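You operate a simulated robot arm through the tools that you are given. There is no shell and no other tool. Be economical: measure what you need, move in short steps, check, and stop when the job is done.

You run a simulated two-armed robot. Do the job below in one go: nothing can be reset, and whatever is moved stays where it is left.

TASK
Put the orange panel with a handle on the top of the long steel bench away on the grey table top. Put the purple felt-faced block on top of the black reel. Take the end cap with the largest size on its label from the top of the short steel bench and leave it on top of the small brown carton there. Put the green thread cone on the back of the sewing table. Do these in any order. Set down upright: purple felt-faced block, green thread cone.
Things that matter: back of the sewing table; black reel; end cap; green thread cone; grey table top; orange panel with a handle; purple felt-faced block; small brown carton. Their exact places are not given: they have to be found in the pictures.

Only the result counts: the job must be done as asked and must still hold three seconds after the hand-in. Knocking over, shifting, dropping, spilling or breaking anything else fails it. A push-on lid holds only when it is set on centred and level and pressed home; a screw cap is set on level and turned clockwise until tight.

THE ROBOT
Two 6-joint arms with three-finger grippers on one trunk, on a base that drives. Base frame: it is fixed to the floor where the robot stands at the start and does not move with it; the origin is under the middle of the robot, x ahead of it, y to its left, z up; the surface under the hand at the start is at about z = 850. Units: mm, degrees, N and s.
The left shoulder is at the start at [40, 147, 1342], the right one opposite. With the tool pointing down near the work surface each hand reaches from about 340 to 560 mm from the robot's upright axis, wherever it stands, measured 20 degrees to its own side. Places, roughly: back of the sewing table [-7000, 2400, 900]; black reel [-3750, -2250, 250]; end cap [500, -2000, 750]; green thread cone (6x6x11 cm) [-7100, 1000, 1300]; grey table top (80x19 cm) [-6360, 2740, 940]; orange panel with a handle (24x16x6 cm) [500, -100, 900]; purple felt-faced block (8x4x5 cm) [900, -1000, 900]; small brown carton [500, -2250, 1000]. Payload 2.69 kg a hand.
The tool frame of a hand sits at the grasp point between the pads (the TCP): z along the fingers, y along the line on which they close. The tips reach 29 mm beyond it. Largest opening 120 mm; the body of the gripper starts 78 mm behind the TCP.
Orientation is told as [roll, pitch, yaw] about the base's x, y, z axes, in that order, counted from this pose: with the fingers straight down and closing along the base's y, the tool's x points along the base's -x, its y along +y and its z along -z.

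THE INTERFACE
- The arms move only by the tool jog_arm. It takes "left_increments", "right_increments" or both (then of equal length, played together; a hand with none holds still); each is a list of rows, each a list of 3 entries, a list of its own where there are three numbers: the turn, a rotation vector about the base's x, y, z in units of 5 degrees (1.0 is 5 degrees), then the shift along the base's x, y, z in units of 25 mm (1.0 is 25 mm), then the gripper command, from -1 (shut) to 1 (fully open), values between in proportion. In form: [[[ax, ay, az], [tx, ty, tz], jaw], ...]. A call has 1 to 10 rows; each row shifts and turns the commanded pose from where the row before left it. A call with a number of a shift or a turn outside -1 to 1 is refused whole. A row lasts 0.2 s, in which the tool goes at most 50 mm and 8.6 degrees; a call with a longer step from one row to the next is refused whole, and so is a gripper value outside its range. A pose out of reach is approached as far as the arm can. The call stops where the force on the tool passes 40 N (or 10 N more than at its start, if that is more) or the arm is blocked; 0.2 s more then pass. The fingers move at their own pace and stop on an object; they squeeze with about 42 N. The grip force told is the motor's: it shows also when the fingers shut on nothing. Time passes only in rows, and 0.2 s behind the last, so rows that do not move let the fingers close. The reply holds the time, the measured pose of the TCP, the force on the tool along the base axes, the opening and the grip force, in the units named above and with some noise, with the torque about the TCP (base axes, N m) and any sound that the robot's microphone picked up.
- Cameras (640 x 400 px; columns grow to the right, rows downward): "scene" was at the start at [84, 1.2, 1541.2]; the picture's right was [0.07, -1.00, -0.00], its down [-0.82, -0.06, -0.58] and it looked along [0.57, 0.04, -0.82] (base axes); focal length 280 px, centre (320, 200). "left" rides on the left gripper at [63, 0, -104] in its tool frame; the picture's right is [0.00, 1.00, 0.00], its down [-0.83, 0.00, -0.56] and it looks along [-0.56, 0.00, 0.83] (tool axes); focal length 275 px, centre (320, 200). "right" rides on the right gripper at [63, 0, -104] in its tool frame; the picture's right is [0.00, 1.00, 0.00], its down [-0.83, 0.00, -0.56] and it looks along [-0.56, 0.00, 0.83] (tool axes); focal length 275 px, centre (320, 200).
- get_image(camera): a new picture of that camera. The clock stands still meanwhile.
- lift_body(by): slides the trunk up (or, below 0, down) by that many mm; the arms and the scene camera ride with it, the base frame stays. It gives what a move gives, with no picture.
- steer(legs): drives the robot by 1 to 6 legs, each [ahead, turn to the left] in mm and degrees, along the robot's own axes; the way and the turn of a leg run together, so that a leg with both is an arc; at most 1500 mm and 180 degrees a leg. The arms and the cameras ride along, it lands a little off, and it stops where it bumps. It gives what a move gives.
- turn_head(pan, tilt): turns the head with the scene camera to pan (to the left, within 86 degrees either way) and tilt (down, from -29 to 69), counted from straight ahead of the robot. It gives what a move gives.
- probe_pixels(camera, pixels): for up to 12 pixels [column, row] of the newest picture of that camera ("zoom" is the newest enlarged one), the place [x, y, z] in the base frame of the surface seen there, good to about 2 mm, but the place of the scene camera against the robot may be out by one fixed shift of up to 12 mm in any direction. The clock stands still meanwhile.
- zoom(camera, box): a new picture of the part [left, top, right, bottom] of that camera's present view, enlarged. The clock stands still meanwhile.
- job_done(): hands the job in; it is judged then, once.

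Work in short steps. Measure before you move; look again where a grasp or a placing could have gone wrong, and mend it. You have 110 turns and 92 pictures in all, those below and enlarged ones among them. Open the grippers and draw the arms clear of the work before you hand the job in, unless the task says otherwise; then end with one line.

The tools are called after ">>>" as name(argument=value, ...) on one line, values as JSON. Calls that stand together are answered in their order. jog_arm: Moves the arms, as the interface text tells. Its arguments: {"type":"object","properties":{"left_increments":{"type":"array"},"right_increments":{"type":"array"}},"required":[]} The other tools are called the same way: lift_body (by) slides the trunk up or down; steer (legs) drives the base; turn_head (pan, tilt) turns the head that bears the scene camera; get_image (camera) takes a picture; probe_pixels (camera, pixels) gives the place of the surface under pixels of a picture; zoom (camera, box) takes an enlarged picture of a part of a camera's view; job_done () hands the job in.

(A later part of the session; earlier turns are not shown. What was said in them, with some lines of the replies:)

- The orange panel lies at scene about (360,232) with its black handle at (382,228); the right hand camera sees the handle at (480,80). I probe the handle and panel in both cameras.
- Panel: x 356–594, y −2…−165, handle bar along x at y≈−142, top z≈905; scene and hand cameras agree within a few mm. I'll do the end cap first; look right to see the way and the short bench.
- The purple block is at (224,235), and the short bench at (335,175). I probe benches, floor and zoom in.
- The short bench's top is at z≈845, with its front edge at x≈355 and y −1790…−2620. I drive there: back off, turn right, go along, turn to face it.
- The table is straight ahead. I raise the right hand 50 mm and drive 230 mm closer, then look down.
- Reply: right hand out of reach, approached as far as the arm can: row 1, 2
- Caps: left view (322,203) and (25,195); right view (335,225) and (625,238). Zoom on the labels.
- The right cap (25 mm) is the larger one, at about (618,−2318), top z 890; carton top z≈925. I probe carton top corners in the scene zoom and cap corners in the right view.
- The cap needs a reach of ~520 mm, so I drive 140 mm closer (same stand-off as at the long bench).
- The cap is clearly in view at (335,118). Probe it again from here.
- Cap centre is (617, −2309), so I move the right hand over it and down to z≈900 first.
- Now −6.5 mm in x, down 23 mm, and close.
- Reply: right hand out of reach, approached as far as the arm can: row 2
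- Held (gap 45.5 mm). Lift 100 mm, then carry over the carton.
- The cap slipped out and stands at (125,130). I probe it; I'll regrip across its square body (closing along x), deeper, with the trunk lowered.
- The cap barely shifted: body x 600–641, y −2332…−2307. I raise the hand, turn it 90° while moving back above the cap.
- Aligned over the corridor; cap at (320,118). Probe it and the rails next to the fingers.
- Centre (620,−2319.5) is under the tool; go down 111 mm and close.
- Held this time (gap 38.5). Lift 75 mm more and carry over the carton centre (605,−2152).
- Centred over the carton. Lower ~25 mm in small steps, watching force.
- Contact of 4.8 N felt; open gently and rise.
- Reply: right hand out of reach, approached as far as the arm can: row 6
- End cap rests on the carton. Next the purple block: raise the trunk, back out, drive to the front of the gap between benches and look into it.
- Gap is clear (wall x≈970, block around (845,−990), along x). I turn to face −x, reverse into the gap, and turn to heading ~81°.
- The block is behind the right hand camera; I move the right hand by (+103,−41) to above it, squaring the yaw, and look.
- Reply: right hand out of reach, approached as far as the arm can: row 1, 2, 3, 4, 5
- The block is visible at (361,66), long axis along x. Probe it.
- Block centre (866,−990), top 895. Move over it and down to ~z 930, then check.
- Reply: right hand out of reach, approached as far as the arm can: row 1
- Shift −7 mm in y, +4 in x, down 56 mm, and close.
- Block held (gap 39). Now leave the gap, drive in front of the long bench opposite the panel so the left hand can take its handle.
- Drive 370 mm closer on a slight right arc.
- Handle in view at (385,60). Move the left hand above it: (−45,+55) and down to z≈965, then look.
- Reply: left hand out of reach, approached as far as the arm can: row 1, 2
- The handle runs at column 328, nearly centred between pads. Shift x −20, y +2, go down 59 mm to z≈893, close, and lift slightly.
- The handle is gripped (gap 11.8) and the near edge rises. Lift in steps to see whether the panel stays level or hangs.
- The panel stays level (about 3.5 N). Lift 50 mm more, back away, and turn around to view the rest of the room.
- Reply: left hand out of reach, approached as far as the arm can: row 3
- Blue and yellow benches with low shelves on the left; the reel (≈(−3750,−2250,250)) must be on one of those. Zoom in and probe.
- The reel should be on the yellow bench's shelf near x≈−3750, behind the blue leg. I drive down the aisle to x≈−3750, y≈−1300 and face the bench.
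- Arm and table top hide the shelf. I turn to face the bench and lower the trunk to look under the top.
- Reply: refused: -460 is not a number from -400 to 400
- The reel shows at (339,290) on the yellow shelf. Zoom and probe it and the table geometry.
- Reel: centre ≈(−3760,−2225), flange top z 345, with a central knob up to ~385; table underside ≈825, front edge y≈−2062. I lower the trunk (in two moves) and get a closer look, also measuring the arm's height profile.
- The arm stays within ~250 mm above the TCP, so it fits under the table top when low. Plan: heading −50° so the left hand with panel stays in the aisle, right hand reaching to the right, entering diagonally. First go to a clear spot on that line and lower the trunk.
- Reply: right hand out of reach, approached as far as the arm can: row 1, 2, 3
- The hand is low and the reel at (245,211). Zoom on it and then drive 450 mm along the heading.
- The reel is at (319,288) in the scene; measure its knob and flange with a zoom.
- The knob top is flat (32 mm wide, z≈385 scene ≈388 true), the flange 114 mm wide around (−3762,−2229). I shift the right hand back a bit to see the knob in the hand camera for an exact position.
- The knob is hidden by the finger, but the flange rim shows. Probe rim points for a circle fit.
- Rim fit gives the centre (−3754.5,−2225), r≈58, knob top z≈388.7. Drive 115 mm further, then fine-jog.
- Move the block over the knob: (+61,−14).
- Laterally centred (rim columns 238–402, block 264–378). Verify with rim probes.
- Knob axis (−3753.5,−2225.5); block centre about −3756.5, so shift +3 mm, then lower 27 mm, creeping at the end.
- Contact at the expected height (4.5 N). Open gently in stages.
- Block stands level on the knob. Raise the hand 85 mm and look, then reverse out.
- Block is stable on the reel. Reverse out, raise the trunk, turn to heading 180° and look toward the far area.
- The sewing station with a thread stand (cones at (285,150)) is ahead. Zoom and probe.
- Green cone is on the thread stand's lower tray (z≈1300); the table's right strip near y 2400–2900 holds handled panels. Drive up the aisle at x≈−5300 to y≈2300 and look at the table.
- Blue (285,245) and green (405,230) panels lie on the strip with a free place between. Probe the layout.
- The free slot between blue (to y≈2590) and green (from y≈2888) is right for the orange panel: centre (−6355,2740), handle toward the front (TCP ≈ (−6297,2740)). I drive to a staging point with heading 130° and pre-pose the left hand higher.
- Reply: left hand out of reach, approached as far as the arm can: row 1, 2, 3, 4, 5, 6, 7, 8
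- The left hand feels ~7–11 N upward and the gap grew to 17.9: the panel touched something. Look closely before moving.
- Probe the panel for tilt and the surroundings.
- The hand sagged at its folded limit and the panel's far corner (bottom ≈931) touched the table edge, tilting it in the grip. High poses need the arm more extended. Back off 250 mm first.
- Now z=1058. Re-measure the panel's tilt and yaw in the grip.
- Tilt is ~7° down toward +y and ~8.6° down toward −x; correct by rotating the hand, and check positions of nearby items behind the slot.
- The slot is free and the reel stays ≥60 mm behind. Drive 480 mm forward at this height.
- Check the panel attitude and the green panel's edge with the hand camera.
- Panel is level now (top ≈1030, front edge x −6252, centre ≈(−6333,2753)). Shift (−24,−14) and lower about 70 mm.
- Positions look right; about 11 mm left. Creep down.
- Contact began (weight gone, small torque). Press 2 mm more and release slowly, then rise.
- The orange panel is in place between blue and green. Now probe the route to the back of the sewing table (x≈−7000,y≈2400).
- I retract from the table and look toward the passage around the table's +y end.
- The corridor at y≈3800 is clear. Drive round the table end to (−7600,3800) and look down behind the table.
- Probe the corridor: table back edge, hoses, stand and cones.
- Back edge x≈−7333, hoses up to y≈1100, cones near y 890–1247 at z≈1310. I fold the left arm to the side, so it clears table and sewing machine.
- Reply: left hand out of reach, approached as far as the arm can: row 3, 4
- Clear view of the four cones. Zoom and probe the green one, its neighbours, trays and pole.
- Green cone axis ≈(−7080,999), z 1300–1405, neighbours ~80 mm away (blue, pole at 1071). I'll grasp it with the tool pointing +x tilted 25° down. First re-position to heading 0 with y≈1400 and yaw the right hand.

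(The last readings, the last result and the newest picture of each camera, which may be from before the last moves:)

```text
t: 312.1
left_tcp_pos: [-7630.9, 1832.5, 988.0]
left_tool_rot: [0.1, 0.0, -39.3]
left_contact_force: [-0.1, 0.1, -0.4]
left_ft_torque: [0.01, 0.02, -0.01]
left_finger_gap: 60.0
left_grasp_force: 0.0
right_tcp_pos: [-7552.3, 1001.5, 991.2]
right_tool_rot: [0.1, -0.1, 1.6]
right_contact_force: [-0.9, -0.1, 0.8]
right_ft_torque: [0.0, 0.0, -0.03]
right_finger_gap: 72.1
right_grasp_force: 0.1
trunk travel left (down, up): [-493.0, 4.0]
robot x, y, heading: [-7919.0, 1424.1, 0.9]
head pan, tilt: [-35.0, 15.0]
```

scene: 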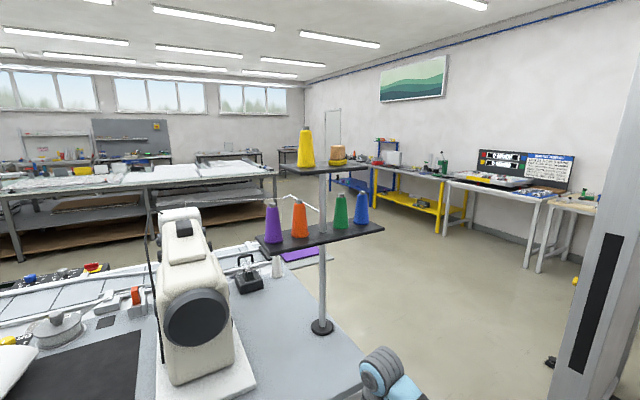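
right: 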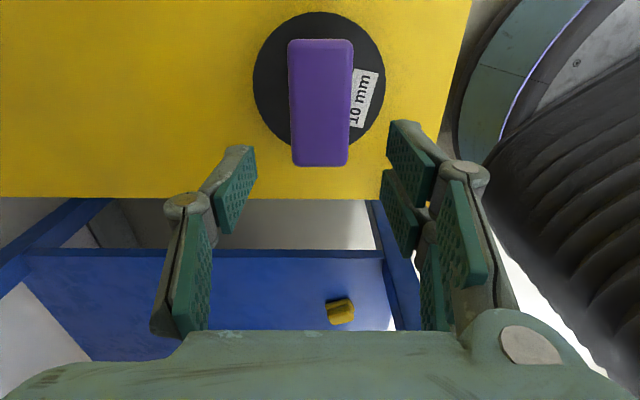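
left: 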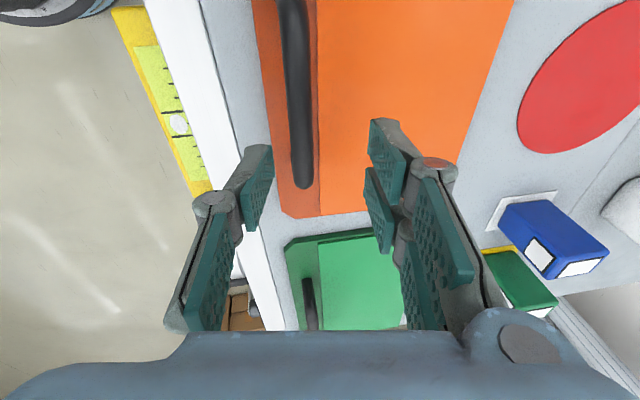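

Yaw is ~1.6°. Now pitch the tool forward while rising.

>>> jog_arm(right_increments=[[[0, -1, -0.3], [0, 0, 0.4], 0.2], [[0, -1, 0], [0.1, 0, 0.6], 0.2], [[0, -1, 0], [0.3, 0, 0.8], 0.2], [[0, -1, 0], [0.3, 0, 1], 0.2], [[0, -1, 0], [0.3, 0, 1], 0.2], [[0, -1, 0], [0.4, 0, 1], 0.2], [[0, -1, 0], [0.4, 0, 1], 0.2], [[0, -1, 0], [0.4, 0, 1], 0.2], [[0, -1, 0], [0.4, 0, 1], 0.2], [[0, -1, 0], [0.4, 0, 1], 0.2]])

>>> jog_arm(right_increments=[[[0, -1, 0], [0, 0, 1], 0.2], [[0, -1, 0], [0, 0, 1], 0.2], [[0, -1, 0], [0, 0, 1], 0.2], [[0, 0, 0], [0, 0, 1], 0.2], [[0, 0, 0], [0, 0, 1], 0.2], [[0, 0, 0], [0, 0, 0.8], 0.2]])

```text
t: 314.3
left_tcp_pos: [-7632.2, 1833.9, 987.6]
left_tool_rot: [0.1, 0.1, -39.3]
left_contact_force: [-0.1, 0.5, -0.1]
left_ft_torque: [-0.01, 0.01, 0.0]
left_finger_gap: 60.0
left_grasp_force: 0.1
right_tcp_pos: [-7482.3, 1055.5, 1185.2]
right_tool_rot: [-0.3, -50.1, 0.3]
right_contact_force: [0.7, 0.3, 0.6]
right_ft_torque: [-0.05, 0.01, -0.02]
right_finger_gap: 72.1
right_grasp_force: 0.1
right hand out of reach, approached as far as the arm can: row 7, 8, 9
trunk travel left (down, up): [-493.0, 4.0]
robot x, y, heading: [-7915.7, 1417.6, 0.8]
head pan, tilt: [-35.0, 15.0]
```

```text
t: 315.7
left_tcp_pos: [-7629.7, 1832.6, 987.0]
left_tool_rot: [0.1, 0.1, -39.3]
left_contact_force: [-0.3, 0.0, 0.2]
left_ft_torque: [-0.04, -0.01, 0.01]
left_finger_gap: 60.0
left_grasp_force: 0.0
right_tcp_pos: [-7479.8, 1097.6, 1308.3]
right_tool_rot: [-0.7, -65.0, 0.7]
right_contact_force: [1.2, 0.8, -0.5]
right_ft_torque: [0.01, 0.02, 0.04]
right_finger_gap: 71.8
right_grasp_force: 0.1
right hand out of reach, approached as far as the arm can: row 1, 2, 4
trunk travel left (down, up): [-493.0, 4.0]
robot x, y, heading: [-7913.9, 1418.9, 0.6]
head pan, tilt: [-35.0, 15.0]
```

Now move out in −y and up to z≈1357.

>>> jog_arm(right_increments=[[[0, 0, 0], [0, -1, 0.5], 0.2], [[0, 0, 0], [0, -1, 0.5], 0.2], [[0, 0, 0], [0, -1, 0.5], 0.2], [[0, 0, 0], [0, -0.92, 0.46], 0.2], [[0, 0, 0], [0, 0, 0], 0.2]])

>>> get_image(camera="right")

```text
t: 316.9
left_tcp_pos: [-7629.9, 1831.5, 988.3]
left_tool_rot: [0.1, 0.1, -39.3]
left_contact_force: [0.5, 0.4, 0.0]
left_ft_torque: [-0.03, 0.01, 0.03]
left_finger_gap: 59.9
left_grasp_force: 0.0
right_tcp_pos: [-7476.5, 1085.0, 1316.7]
right_tool_rot: [-0.5, -65.0, 0.6]
right_contact_force: [0.3, -0.2, 0.3]
right_ft_torque: [0.03, 0.0, 0.03]
right_finger_gap: 72.2
right_grasp_force: 0.1
right hand out of reach, approached as far as the arm can: row 1, 2, 3, 4
trunk travel left (down, up): [-493.0, 4.0]
robot x, y, heading: [-7913.9, 1418.0, 0.7]
head pan, tilt: [-35.0, 15.0]
```

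```text
14 pictures are left
```

right: 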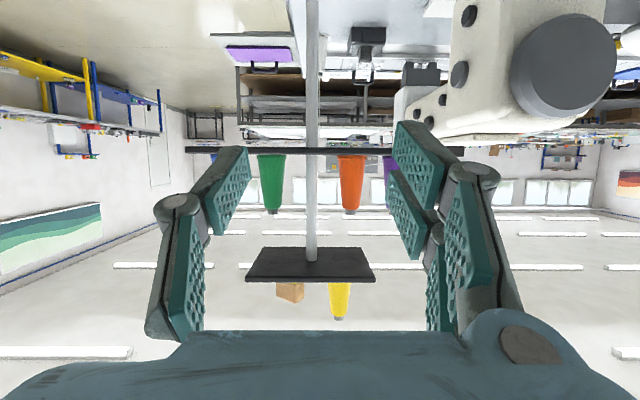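

Near the folded limit; extending outward should free it. Try moving +x 75 mm, then −y and up.

>>> jog_arm(right_increments=[[[0, 0, 0], [1, 0, 0], 0.2], [[0, 0, 0], [1, 0, 0], 0.2], [[0, 0, 0], [1, 0, 0], 0.2], [[0, 0, 0], [0.4, -0.8, 0.3], 0.2], [[0, 0, 0], [0, -0.9, 0.3], 0.2], [[0, 0, 0], [0, -0.9, 0.3], 0.2], [[0, 0, 0], [0, -0.8, 0.3], 0.2], [[0, 0, 0], [0, 0, 0], 0.2]])

```text
t: 318.7
left_tcp_pos: [-7630.6, 1833.4, 987.6]
left_tool_rot: [0.0, 0.1, -39.2]
left_contact_force: [0.0, 0.1, 0.6]
left_ft_torque: [-0.05, -0.04, 0.03]
left_finger_gap: 60.0
left_grasp_force: 0.1
right_tcp_pos: [-7393.1, 1000.6, 1347.7]
right_tool_rot: [-0.5, -65.1, 0.6]
right_contact_force: [0.1, 0.1, -1.2]
right_ft_torque: [0.01, 0.01, 0.04]
right_finger_gap: 72.0
right_grasp_force: 0.0
trunk travel left (down, up): [-493.0, 4.0]
robot x, y, heading: [-7910.5, 1418.6, 0.7]
head pan, tilt: [-35.0, 15.0]
```

Now the hand is at (−7393,1001,1348), lined up with the cone. Drive 225 mm forward and check with the hand camera.

>>> steer(legs=[[225, 0]])

>>> get_image(camera="right")

```text
t: 320.4
left_tcp_pos: [-7411.0, 1835.8, 989.5]
left_tool_rot: [0.3, -0.2, -39.1]
left_contact_force: [-0.3, 0.2, 0.0]
left_ft_torque: [-0.01, -0.05, -0.01]
left_finger_gap: 60.1
left_grasp_force: 0.0
right_tcp_pos: [-7172.4, 1005.1, 1350.1]
right_tool_rot: [-0.6, -65.2, 0.7]
right_contact_force: [-0.4, 0.1, 1.2]
right_ft_torque: [0.02, 0.0, 0.01]
right_finger_gap: 72.3
right_grasp_force: 0.0
trunk travel left (down, up): [-493.0, 4.0]
robot x, y, heading: [-7692.5, 1418.9, 0.9]
head pan, tilt: [-35.0, 15.0]
```

```text
13 pictures are left
```

right: 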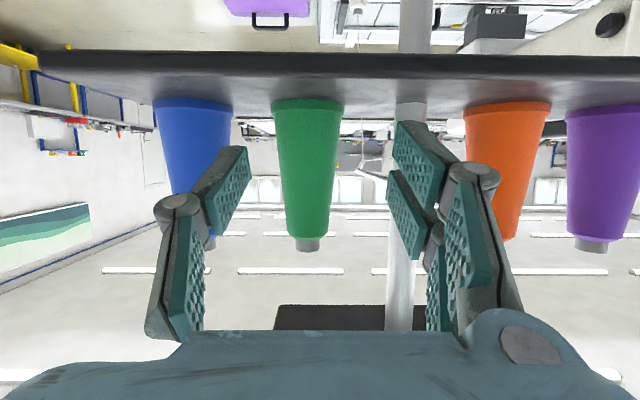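

The cone is at columns 272–343, just left of the centre line. Probe it for the exact axis.

>>> probe_pixels(camera="right", pixels=[[308, 110], [308, 160], [308, 205], [308, 230], [308, 246], [285, 160], [331, 160], [300, 70], [300, 56], [220, 130], [412, 110], [300, 85]])

```text
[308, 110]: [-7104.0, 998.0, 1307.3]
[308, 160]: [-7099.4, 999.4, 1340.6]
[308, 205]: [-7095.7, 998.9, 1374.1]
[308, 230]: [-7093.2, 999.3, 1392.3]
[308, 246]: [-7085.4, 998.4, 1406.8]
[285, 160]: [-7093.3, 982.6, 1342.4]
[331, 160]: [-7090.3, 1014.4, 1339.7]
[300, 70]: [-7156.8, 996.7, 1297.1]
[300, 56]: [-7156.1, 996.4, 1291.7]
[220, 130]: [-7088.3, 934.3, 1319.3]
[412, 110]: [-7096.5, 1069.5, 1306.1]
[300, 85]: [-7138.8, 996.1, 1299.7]
```

Axis (−7076, 998.5), base z≈1300. Align y (−6.5), narrow opening to 66 mm, then advance 96 mm.

>>> jog_arm(right_increments=[[[0, 0, 0], [0, -0.26, -0.1], 0.1], [[0, 0, 0], [0.8, 0, 0], 0.1], [[0, 0, 0], [0.8, 0, 0], 0.1], [[0, 0, 0], [0.8, 0, 0], 0.1], [[0, 0, 0], [0.8, 0, 0], 0.1], [[0, 0, 0], [0.6, 0, 0], 0.1], [[0, 0, 0], [0, 0, 0], 0.1]])

>>> get_image(camera="right")

```text
t: 322.0
left_tcp_pos: [-7406.7, 1835.9, 987.2]
left_tool_rot: [0.1, 0.1, -39.2]
left_contact_force: [1.2, 1.3, 0.4]
left_ft_torque: [0.0, -0.01, 0.0]
left_finger_gap: 60.0
left_grasp_force: 0.0
right_tcp_pos: [-7072.7, 998.2, 1347.5]
right_tool_rot: [-0.6, -65.1, 0.7]
right_contact_force: [0.0, -0.3, 0.0]
right_ft_torque: [0.0, 0.04, 0.01]
right_finger_gap: 65.8
right_grasp_force: 0.1
trunk travel left (down, up): [-493.0, 4.0]
robot x, y, heading: [-7691.0, 1421.2, 0.7]
head pan, tilt: [-35.0, 15.0]
```

```text
12 pictures are left
```

right: 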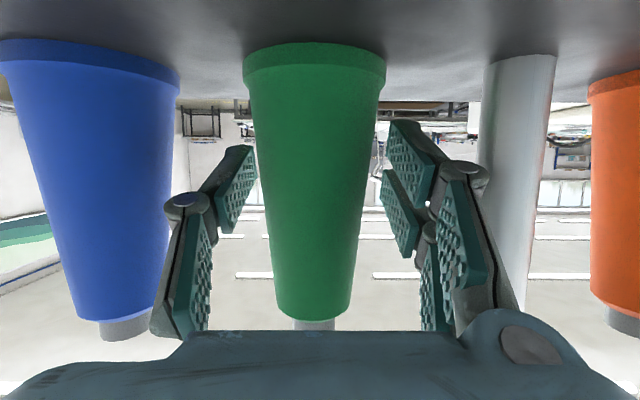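

The cone is between the pads, clear of blue and the pole. Close and lift 25 mm.

>>> jog_arm(right_increments=[[[0, 0, 0], [0, 0, 0], -0.3], [[0, 0, 0], [0, 0, 0], -1], [[0, 0, 0], [0, 0, 0], -1], [[0, 0, 0], [0, 0, 0], -1], [[0, 0, 0], [0, 0, 0.3], -1], [[0, 0, 0], [0, 0, 0.5], -1], [[0, 0, 0], [0, 0, 0.3], -1], [[0, 0, 0], [0, 0, 0], -1]])

>>> get_image(camera="right")

```text
t: 323.8
left_tcp_pos: [-7407.8, 1836.7, 987.6]
left_tool_rot: [0.1, 0.0, -39.2]
left_contact_force: [0.7, 0.2, -0.1]
left_ft_torque: [-0.02, 0.0, -0.04]
left_finger_gap: 60.2
left_grasp_force: 0.0
right_tcp_pos: [-7070.8, 998.0, 1373.6]
right_tool_rot: [-0.4, -64.9, 0.6]
right_contact_force: [-0.3, 0.5, -1.5]
right_ft_torque: [0.0, 0.0, 0.0]
right_finger_gap: 46.3
right_grasp_force: 42.1
trunk travel left (down, up): [-493.0, 4.0]
robot x, y, heading: [-7692.0, 1423.6, 0.9]
head pan, tilt: [-35.0, 15.0]
```

```text
11 pictures are left
```

right: 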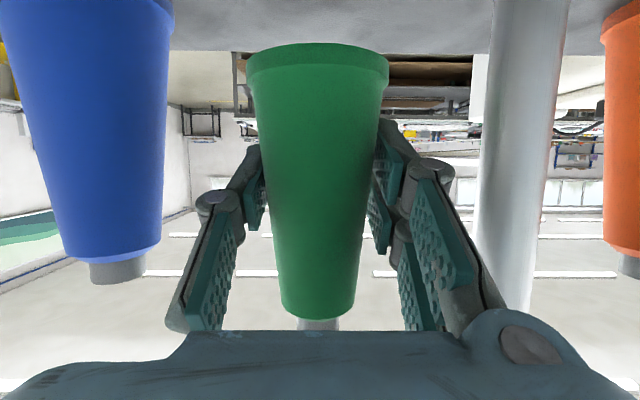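

Cone held (gap 46.3). Back out 230 mm, and tuck the left hand inward so it clears the wall in transit.

>>> steer(legs=[[-230, 0]])

>>> jog_arm(left_increments=[[[0, 0, 0], [0.6, -1, 0], 0], [[0, 0, 0], [0.6, -1, 0], 0], [[0, 0, 0], [0.6, -1, 0], 0], [[0, 0, 0], [0.6, -1, 0], 0], [[0, 0, 0], [0.6, -1, 0], 0], [[0, 0, 0], [0.6, -1, 0], 0], [[0, 0, 0], [0.6, -1, 0], 0], [[0, 0, 0], [0.6, -1, 0], 0]])

>>> steer(legs=[[0, 89], [1240, 0], [0, -90]])

>>> turn_head(pan=0, tilt=35)

>>> get_image(camera="scene")

```text
t: 325.6
left_tcp_pos: [-7636.2, 1833.5, 986.0]
left_tool_rot: [-0.1, 0.3, -39.2]
left_contact_force: [0.7, -0.3, 0.9]
left_ft_torque: [0.0, 0.02, 0.0]
left_finger_gap: 60.1
left_grasp_force: 0.1
right_tcp_pos: [-7298.2, 995.4, 1370.8]
right_tool_rot: [-0.5, -64.7, 0.6]
right_contact_force: [0.2, -0.3, -1.6]
right_ft_torque: [0.03, -0.05, 0.02]
right_finger_gap: 45.6
right_grasp_force: 42.3
trunk travel left (down, up): [-493.0, 4.0]
robot x, y, heading: [-7924.1, 1418.4, 0.6]
head pan, tilt: [-35.0, 15.0]
```

```text
t: 327.4
left_tcp_pos: [-7518.1, 1647.0, 961.4]
left_tool_rot: [0.2, 0.1, -39.2]
left_contact_force: [-0.4, -1.1, 0.0]
left_ft_torque: [0.03, 0.01, -0.03]
left_finger_gap: 60.0
left_grasp_force: 0.1
left hand out of reach, approached as far as the arm can: row 3, 4, 5
right_tcp_pos: [-7304.3, 994.5, 1373.4]
right_tool_rot: [-0.4, -64.9, 0.5]
right_contact_force: [0.3, -0.6, -1.5]
right_ft_torque: [0.03, 0.0, -0.02]
right_finger_gap: 45.8
right_grasp_force: 42.0
trunk travel left (down, up): [-493.0, 4.0]
robot x, y, heading: [-7926.3, 1418.1, 0.9]
head pan, tilt: [-35.0, 15.0]
```

```text
t: 341.2
left_tcp_pos: [-7489.1, 2861.4, 960.8]
left_tool_rot: [0.1, 0.1, -41.7]
left_contact_force: [-0.3, -0.3, 0.7]
left_ft_torque: [0.0, -0.03, 0.0]
left_finger_gap: 60.0
left_grasp_force: 0.1
right_tcp_pos: [-7303.8, 2198.9, 1372.6]
right_tool_rot: [-0.5, -64.9, -1.9]
right_contact_force: [0.8, 0.1, -0.6]
right_ft_torque: [0.03, 0.01, 0.0]
right_finger_gap: 44.9
right_grasp_force: 42.1
trunk travel left (down, up): [-493.0, 4.0]
robot x, y, heading: [-7907.5, 2654.2, -2.0]
head pan, tilt: [-35.0, 15.0]
```

```text
t: 342.2
left_tcp_pos: [-7488.8, 2860.4, 962.3]
left_tool_rot: [0.1, 0.1, -41.9]
left_contact_force: [-0.5, 0.3, 0.1]
left_ft_torque: [0.01, 0.01, -0.01]
left_finger_gap: 60.1
left_grasp_force: 0.0
right_tcp_pos: [-7303.9, 2199.0, 1373.3]
right_tool_rot: [-0.5, -65.0, -2.0]
right_contact_force: [-0.5, -0.3, -0.7]
right_ft_torque: [0.0, -0.01, 0.01]
right_finger_gap: 44.6
right_grasp_force: 42.1
trunk travel left (down, up): [-493.0, 4.0]
robot x, y, heading: [-7906.8, 2652.4, -2.0]
head pan, tilt: [0.0, 35.0]
```

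```text
10 pictures are left
```

scene: 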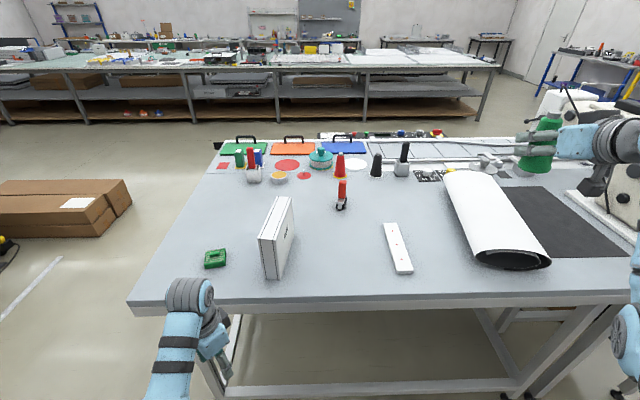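

The gap shrinks slowly (46.3→44.6, cone creeping in the grip), so be quick. Probe the free spot between MENU box and white remote.

>>> probe_pixels(camera="scene", pixels=[[340, 250], [350, 225], [387, 226], [398, 270], [412, 268], [266, 277], [294, 250], [342, 207], [340, 290], [290, 205], [545, 145], [533, 168]])

>>> get_image(camera="right")

```text
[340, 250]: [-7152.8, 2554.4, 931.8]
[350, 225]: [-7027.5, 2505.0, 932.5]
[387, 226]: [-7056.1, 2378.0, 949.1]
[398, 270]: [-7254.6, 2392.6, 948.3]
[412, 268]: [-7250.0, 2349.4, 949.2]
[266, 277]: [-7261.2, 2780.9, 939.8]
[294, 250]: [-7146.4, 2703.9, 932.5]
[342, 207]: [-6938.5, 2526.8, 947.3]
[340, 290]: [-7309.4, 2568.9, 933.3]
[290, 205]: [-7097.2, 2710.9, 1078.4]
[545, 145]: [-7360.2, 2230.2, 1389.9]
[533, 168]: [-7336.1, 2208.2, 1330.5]
```

```text
9 pictures are left
```

right: 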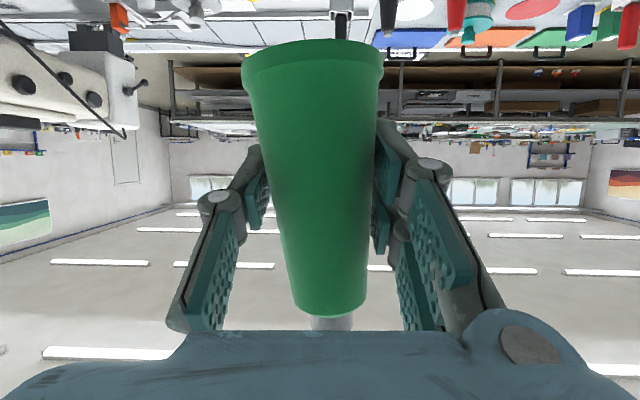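

Cone tilted ~3.5° in roll; correct that while moving the right hand over to y≈2469 and down, and fold the left hand outward again.

>>> jog_arm(right_increments=[[[0.35, 0, 0], [0, 0.83, -0.96], -1], [[0.35, 0, 0.2], [0, 0.83, -0.96], -1], [[0, 0, 0.2], [0, 0.83, -0.96], -1], [[0, 0, 0], [0, 0.83, -0.96], -1], [[0, 0, 0], [0, 0.83, -0.96], -1], [[0, 0, 0], [0, 0.83, -0.96], -1], [[0, 0, 0], [0, 0.83, -0.96], -1], [[0, 0, 0], [0, 0.83, -0.96], -1], [[0, 0, 0], [0.18, 0.83, -0.96], -1], [[0, 0, 0], [0.18, 0.83, -0.96], -1]], left_increments=[[[0, 0, 0], [-0.5, 0.8, 0], 0], [[0, 0, 0], [-0.5, 0.8, 0], 0], [[0, 0, 0], [-0.5, 0.8, 0], 0], [[0, 0, 0], [-0.5, 0.8, 0.2], 0], [[0, 0, 0], [-0.5, 0.8, 0.2], 0], [[0, 0, 0], [-0.5, 0.8, 0.2], 0], [[0, 0, 0], [-0.5, 0.8, 0.2], 0], [[0, 0, 0], [-0.5, 0.8, 0.2], 0], [[0, 0, 0], [-0.5, 0.8, 0.2], 0], [[0, 0, 0], [-0.5, 0.8, 0.2], 0]])

>>> jog_arm(right_increments=[[[0, 0, 0], [0, 0.83, -0.96], -1], [[0, 0, 0], [0, 0.83, -0.96], -1], [[0, 0, 0], [0, 0.83, -0.96], -1]])

>>> get_image(camera="right")

```text
t: 344.4
left_tcp_pos: [-7613.8, 3065.3, 993.4]
left_tool_rot: [0.1, 0.0, -41.8]
left_contact_force: [0.4, -0.2, -0.3]
left_ft_torque: [-0.04, -0.02, 0.0]
left_finger_gap: 59.7
left_grasp_force: 0.1
left hand out of reach, approached as far as the arm can: row 2
right_tcp_pos: [-7295.0, 2408.6, 1133.5]
right_tool_rot: [7.5, -64.6, -7.1]
right_contact_force: [0.0, 0.1, -1.5]
right_ft_torque: [-0.02, 0.01, -0.01]
right_finger_gap: 44.5
right_grasp_force: 41.5
trunk travel left (down, up): [-493.0, 4.0]
robot x, y, heading: [-7903.5, 2649.3, -1.9]
head pan, tilt: [0.0, 35.0]
```

```text
t: 345.2
left_tcp_pos: [-7613.1, 3064.0, 992.9]
left_tool_rot: [0.0, 0.0, -41.7]
left_contact_force: [0.0, 0.0, -0.4]
left_ft_torque: [-0.03, -0.01, 0.03]
left_finger_gap: 60.1
left_grasp_force: 0.1
right_tcp_pos: [-7296.1, 2472.8, 1060.5]
right_tool_rot: [7.5, -64.6, -7.2]
right_contact_force: [0.0, -0.6, -1.3]
right_ft_torque: [0.03, 0.02, 0.01]
right_finger_gap: 44.3
right_grasp_force: 42.3
trunk travel left (down, up): [-493.0, 4.0]
robot x, y, heading: [-7909.0, 2647.0, -1.9]
head pan, tilt: [0.0, 35.0]
```

```text
8 pictures are left
```

right: 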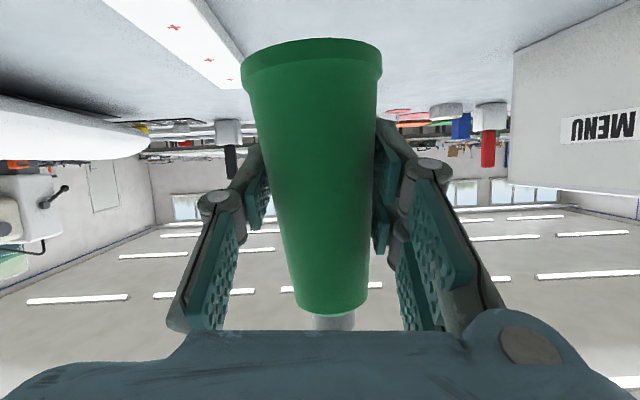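

Measure the cone's tilt now with probes on its surface.

>>> probe_pixels(camera="right", pixels=[[313, 70], [316, 120], [322, 200], [328, 260], [333, 305], [256, 100], [371, 100], [300, 290], [362, 290], [250, 75], [376, 75], [312, 45]])

```text
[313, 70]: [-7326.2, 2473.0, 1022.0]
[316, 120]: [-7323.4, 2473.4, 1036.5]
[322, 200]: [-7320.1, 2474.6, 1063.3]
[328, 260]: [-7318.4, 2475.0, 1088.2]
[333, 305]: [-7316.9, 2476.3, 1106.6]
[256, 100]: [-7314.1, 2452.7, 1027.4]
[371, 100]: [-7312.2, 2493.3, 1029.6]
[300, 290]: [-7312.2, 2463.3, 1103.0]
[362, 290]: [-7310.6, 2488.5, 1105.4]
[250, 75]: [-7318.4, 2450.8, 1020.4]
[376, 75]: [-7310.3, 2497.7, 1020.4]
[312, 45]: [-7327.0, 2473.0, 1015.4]
```

Only 2.2° roll left and base ≈47 mm below the TCP. Correct the roll and drive 265 mm forward over the free spot.

>>> jog_arm(right_increments=[[[0.44, 0, 0], [0, 0, 0], -1], [[0, 0, 0], [0, 0, 0], -1]])

>>> steer(legs=[[265, 0]])

>>> get_image(camera="scene")

```text
t: 345.8
left_tcp_pos: [-7614.1, 3064.3, 993.7]
left_tool_rot: [0.0, 0.1, -41.8]
left_contact_force: [-0.5, -0.5, -0.6]
left_ft_torque: [0.01, 0.01, 0.0]
left_finger_gap: 60.1
left_grasp_force: 0.0
right_tcp_pos: [-7295.6, 2472.2, 1061.6]
right_tool_rot: [12.8, -64.2, -11.9]
right_contact_force: [0.0, 0.5, -1.2]
right_ft_torque: [0.02, -0.01, -0.01]
right_finger_gap: 44.6
right_grasp_force: 42.3
trunk travel left (down, up): [-493.0, 4.0]
robot x, y, heading: [-7907.9, 2651.2, -2.0]
head pan, tilt: [0.0, 35.0]
```

```text
t: 347.7
left_tcp_pos: [-7351.8, 3053.9, 993.3]
left_tool_rot: [0.2, -0.1, -41.9]
left_contact_force: [-0.1, 0.3, 0.8]
left_ft_torque: [-0.02, -0.03, 0.05]
left_finger_gap: 60.0
left_grasp_force: 0.0
right_tcp_pos: [-7035.2, 2461.7, 1063.5]
right_tool_rot: [12.7, -64.5, -12.1]
right_contact_force: [-1.1, -0.2, -0.5]
right_ft_torque: [-0.01, -0.02, 0.01]
right_finger_gap: 44.5
right_grasp_force: 41.7
trunk travel left (down, up): [-493.0, 4.0]
robot x, y, heading: [-7645.0, 2639.0, -2.0]
head pan, tilt: [0.0, 35.0]
```

```text
7 pictures are left
```

scene: 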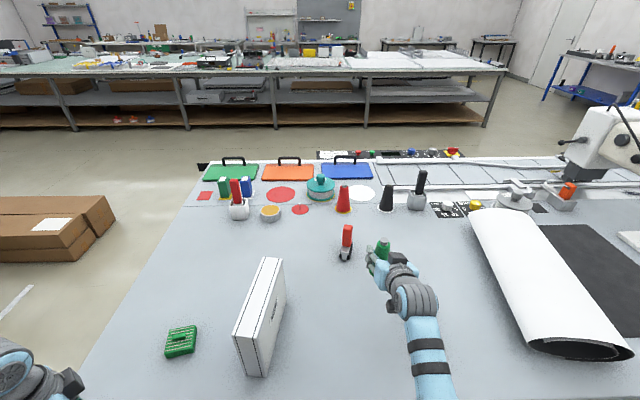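

The spot is free (remote to the right, red tool ahead). Lower 74 mm, then creep.

>>> jog_arm(right_increments=[[[0, 0, 0], [0, 0, -0.8], -1], [[0, 0, 0], [0, 0, -0.8], -1], [[0, 0, 0], [0, 0, -0.8], -1], [[0, 0, 0], [0, 0, -0.5], -1], [[0, 0, 0], [0, 0, 0], -1]])

>>> get_image(camera="right")

>>> probe_pixels(camera="right", pixels=[[313, 50], [313, 70], [256, 100], [371, 100], [300, 290], [362, 290], [313, 15], [200, 20], [450, 20], [328, 260]])

```text
t: 348.9
left_tcp_pos: [-7349.3, 3053.9, 992.9]
left_tool_rot: [0.1, 0.0, -42.0]
left_contact_force: [-0.3, 0.3, 0.1]
left_ft_torque: [-0.01, -0.02, 0.01]
left_finger_gap: 60.2
left_grasp_force: 0.0
right_tcp_pos: [-7033.4, 2460.3, 987.3]
right_tool_rot: [12.7, -64.3, -12.1]
right_contact_force: [-0.2, 0.2, -0.8]
right_ft_torque: [0.01, 0.02, -0.03]
right_finger_gap: 44.5
right_grasp_force: 41.8
trunk travel left (down, up): [-493.0, 4.0]
robot x, y, heading: [-7644.7, 2639.6, -2.0]
head pan, tilt: [0.0, 35.0]
```

```text
6 pictures are left
```

right: 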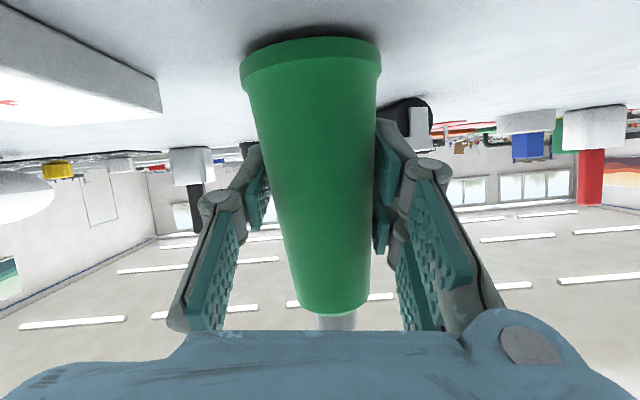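

```text
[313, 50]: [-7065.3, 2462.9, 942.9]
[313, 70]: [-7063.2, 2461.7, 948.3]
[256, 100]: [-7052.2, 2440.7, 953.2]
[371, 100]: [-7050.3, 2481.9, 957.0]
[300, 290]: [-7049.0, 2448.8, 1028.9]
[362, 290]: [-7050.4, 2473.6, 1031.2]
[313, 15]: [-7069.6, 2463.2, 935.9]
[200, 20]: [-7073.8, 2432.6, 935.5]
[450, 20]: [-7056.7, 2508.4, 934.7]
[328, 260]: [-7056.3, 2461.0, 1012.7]
```

Cone is vertical; base ≈940 and table ≈935. Creep down 5 mm.

>>> jog_arm(right_increments=[[[0, 0, 0], [0, 0, -0.1], -1], [[0, 0, 0], [0, 0, -0.05], -1], [[0, 0, 0], [0, 0, -0.04], -1], [[0, 0, 0], [0, 0, 0], -1]])

```text
t: 349.9
left_tcp_pos: [-7349.3, 3051.7, 993.2]
left_tool_rot: [0.1, 0.2, -42.0]
left_contact_force: [1.0, -0.4, 0.5]
left_ft_torque: [0.02, 0.0, 0.01]
left_finger_gap: 60.0
left_grasp_force: 0.0
right_tcp_pos: [-7033.9, 2461.0, 984.9]
right_tool_rot: [12.6, -64.4, -12.1]
right_contact_force: [0.8, -2.0, 1.2]
right_ft_torque: [0.01, 0.03, 0.0]
right_finger_gap: 44.2
right_grasp_force: 42.0
trunk travel left (down, up): [-493.0, 4.0]
robot x, y, heading: [-7644.7, 2638.0, -1.8]
head pan, tilt: [0.0, 35.0]
```

Contact is starting (+1.2 N). One more 1.5 mm, then open in stages.

>>> jog_arm(right_increments=[[[0, 0, 0], [0, 0, -0.06], -1], [[0, 0, 0], [0, 0, 0], -1]])

>>> jog_arm(right_increments=[[[0, 0, 0], [0, 0, 0], -0.2], [[0, 0, 0], [0, 0, 0], -0.1], [[0, 0, 0], [0, 0, 0], 0.1], [[0, 0, 0], [0, 0, 0], 0.2], [[0, 0, 0], [0, 0, 0], 0.2]])

>>> get_image(camera="right")

```text
t: 350.5
left_tcp_pos: [-7350.4, 3052.8, 994.3]
left_tool_rot: [0.1, -0.1, -42.0]
left_contact_force: [-1.0, -0.8, 0.5]
left_ft_torque: [0.01, -0.01, 0.0]
left_finger_gap: 60.1
left_grasp_force: 0.0
right_tcp_pos: [-7033.2, 2460.0, 984.6]
right_tool_rot: [12.8, -64.5, -12.2]
right_contact_force: [1.8, -3.1, 11.7]
right_ft_torque: [0.19, 0.02, -0.02]
right_finger_gap: 44.4
right_grasp_force: 42.0
trunk travel left (down, up): [-493.0, 4.0]
robot x, y, heading: [-7642.1, 2639.7, -1.8]
head pan, tilt: [0.0, 35.0]
```

```text
t: 351.7
left_tcp_pos: [-7350.1, 3054.2, 992.7]
left_tool_rot: [0.1, 0.1, -42.1]
left_contact_force: [-0.4, 0.8, -0.2]
left_ft_torque: [-0.03, 0.04, 0.01]
left_finger_gap: 59.7
left_grasp_force: 0.1
right_tcp_pos: [-7034.3, 2460.5, 982.1]
right_tool_rot: [12.8, -64.3, -12.2]
right_contact_force: [-0.5, 1.0, 0.2]
right_ft_torque: [0.02, 0.0, 0.0]
right_finger_gap: 72.0
right_grasp_force: 0.0
trunk travel left (down, up): [-493.0, 4.0]
robot x, y, heading: [-7638.5, 2643.8, -2.1]
head pan, tilt: [0.0, 35.0]
```

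```text
5 pictures are left
```

right: 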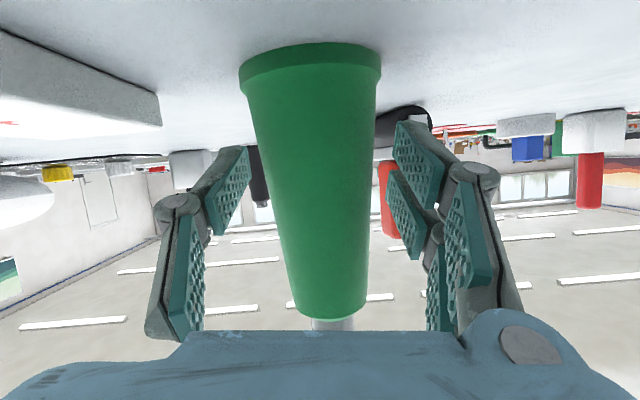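

Cone stands free between the open pads. Drive straight back 330 mm and verify.

>>> steer(legs=[[-330, 0]])

>>> get_image(camera="scene")

>>> probe_pixels(camera="scene", pixels=[[352, 207], [352, 215], [352, 200]])

```text
t: 353.9
left_tcp_pos: [-7679.2, 3065.7, 994.1]
left_tool_rot: [0.0, 0.1, -41.8]
left_contact_force: [0.3, 1.0, 0.3]
left_ft_torque: [0.01, 0.0, -0.01]
left_finger_gap: 60.1
left_grasp_force: 0.1
right_tcp_pos: [-7360.2, 2475.3, 980.0]
right_tool_rot: [12.7, -64.1, -11.8]
right_contact_force: [-0.2, -0.1, 0.2]
right_ft_torque: [0.02, 0.0, 0.01]
right_finger_gap: 72.0
right_grasp_force: 0.1
trunk travel left (down, up): [-493.0, 4.0]
robot x, y, heading: [-7975.2, 2650.9, -1.7]
head pan, tilt: [0.0, 35.0]
```

```text
4 pictures are left
```

scene: 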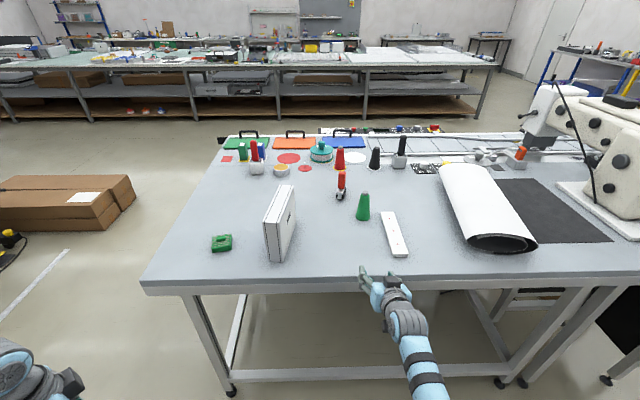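

```text
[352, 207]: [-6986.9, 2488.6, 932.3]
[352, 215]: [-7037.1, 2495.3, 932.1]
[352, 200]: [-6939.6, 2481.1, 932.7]
```

The green cone stands upright on the table's back part at (363,207). The orange panel lies between blue and green, the block is on the reel and the 25 mm cap on the carton. Both grippers are open and clear, so I hand in.

>>> job_done()

```text
The job is handed in.
```

All four placements are done and the job is handed in: the orange panel is on the grey table top, the purple block on the black reel, the 25 mm end cap on the small carton, and the green cone on the back of the sewing table. The block is balanced on the reel's central knob, which is about 32 mm across, not lying on the wider flange. The cap and block were last seen right after I released them; I did not go back to check them before handing in.
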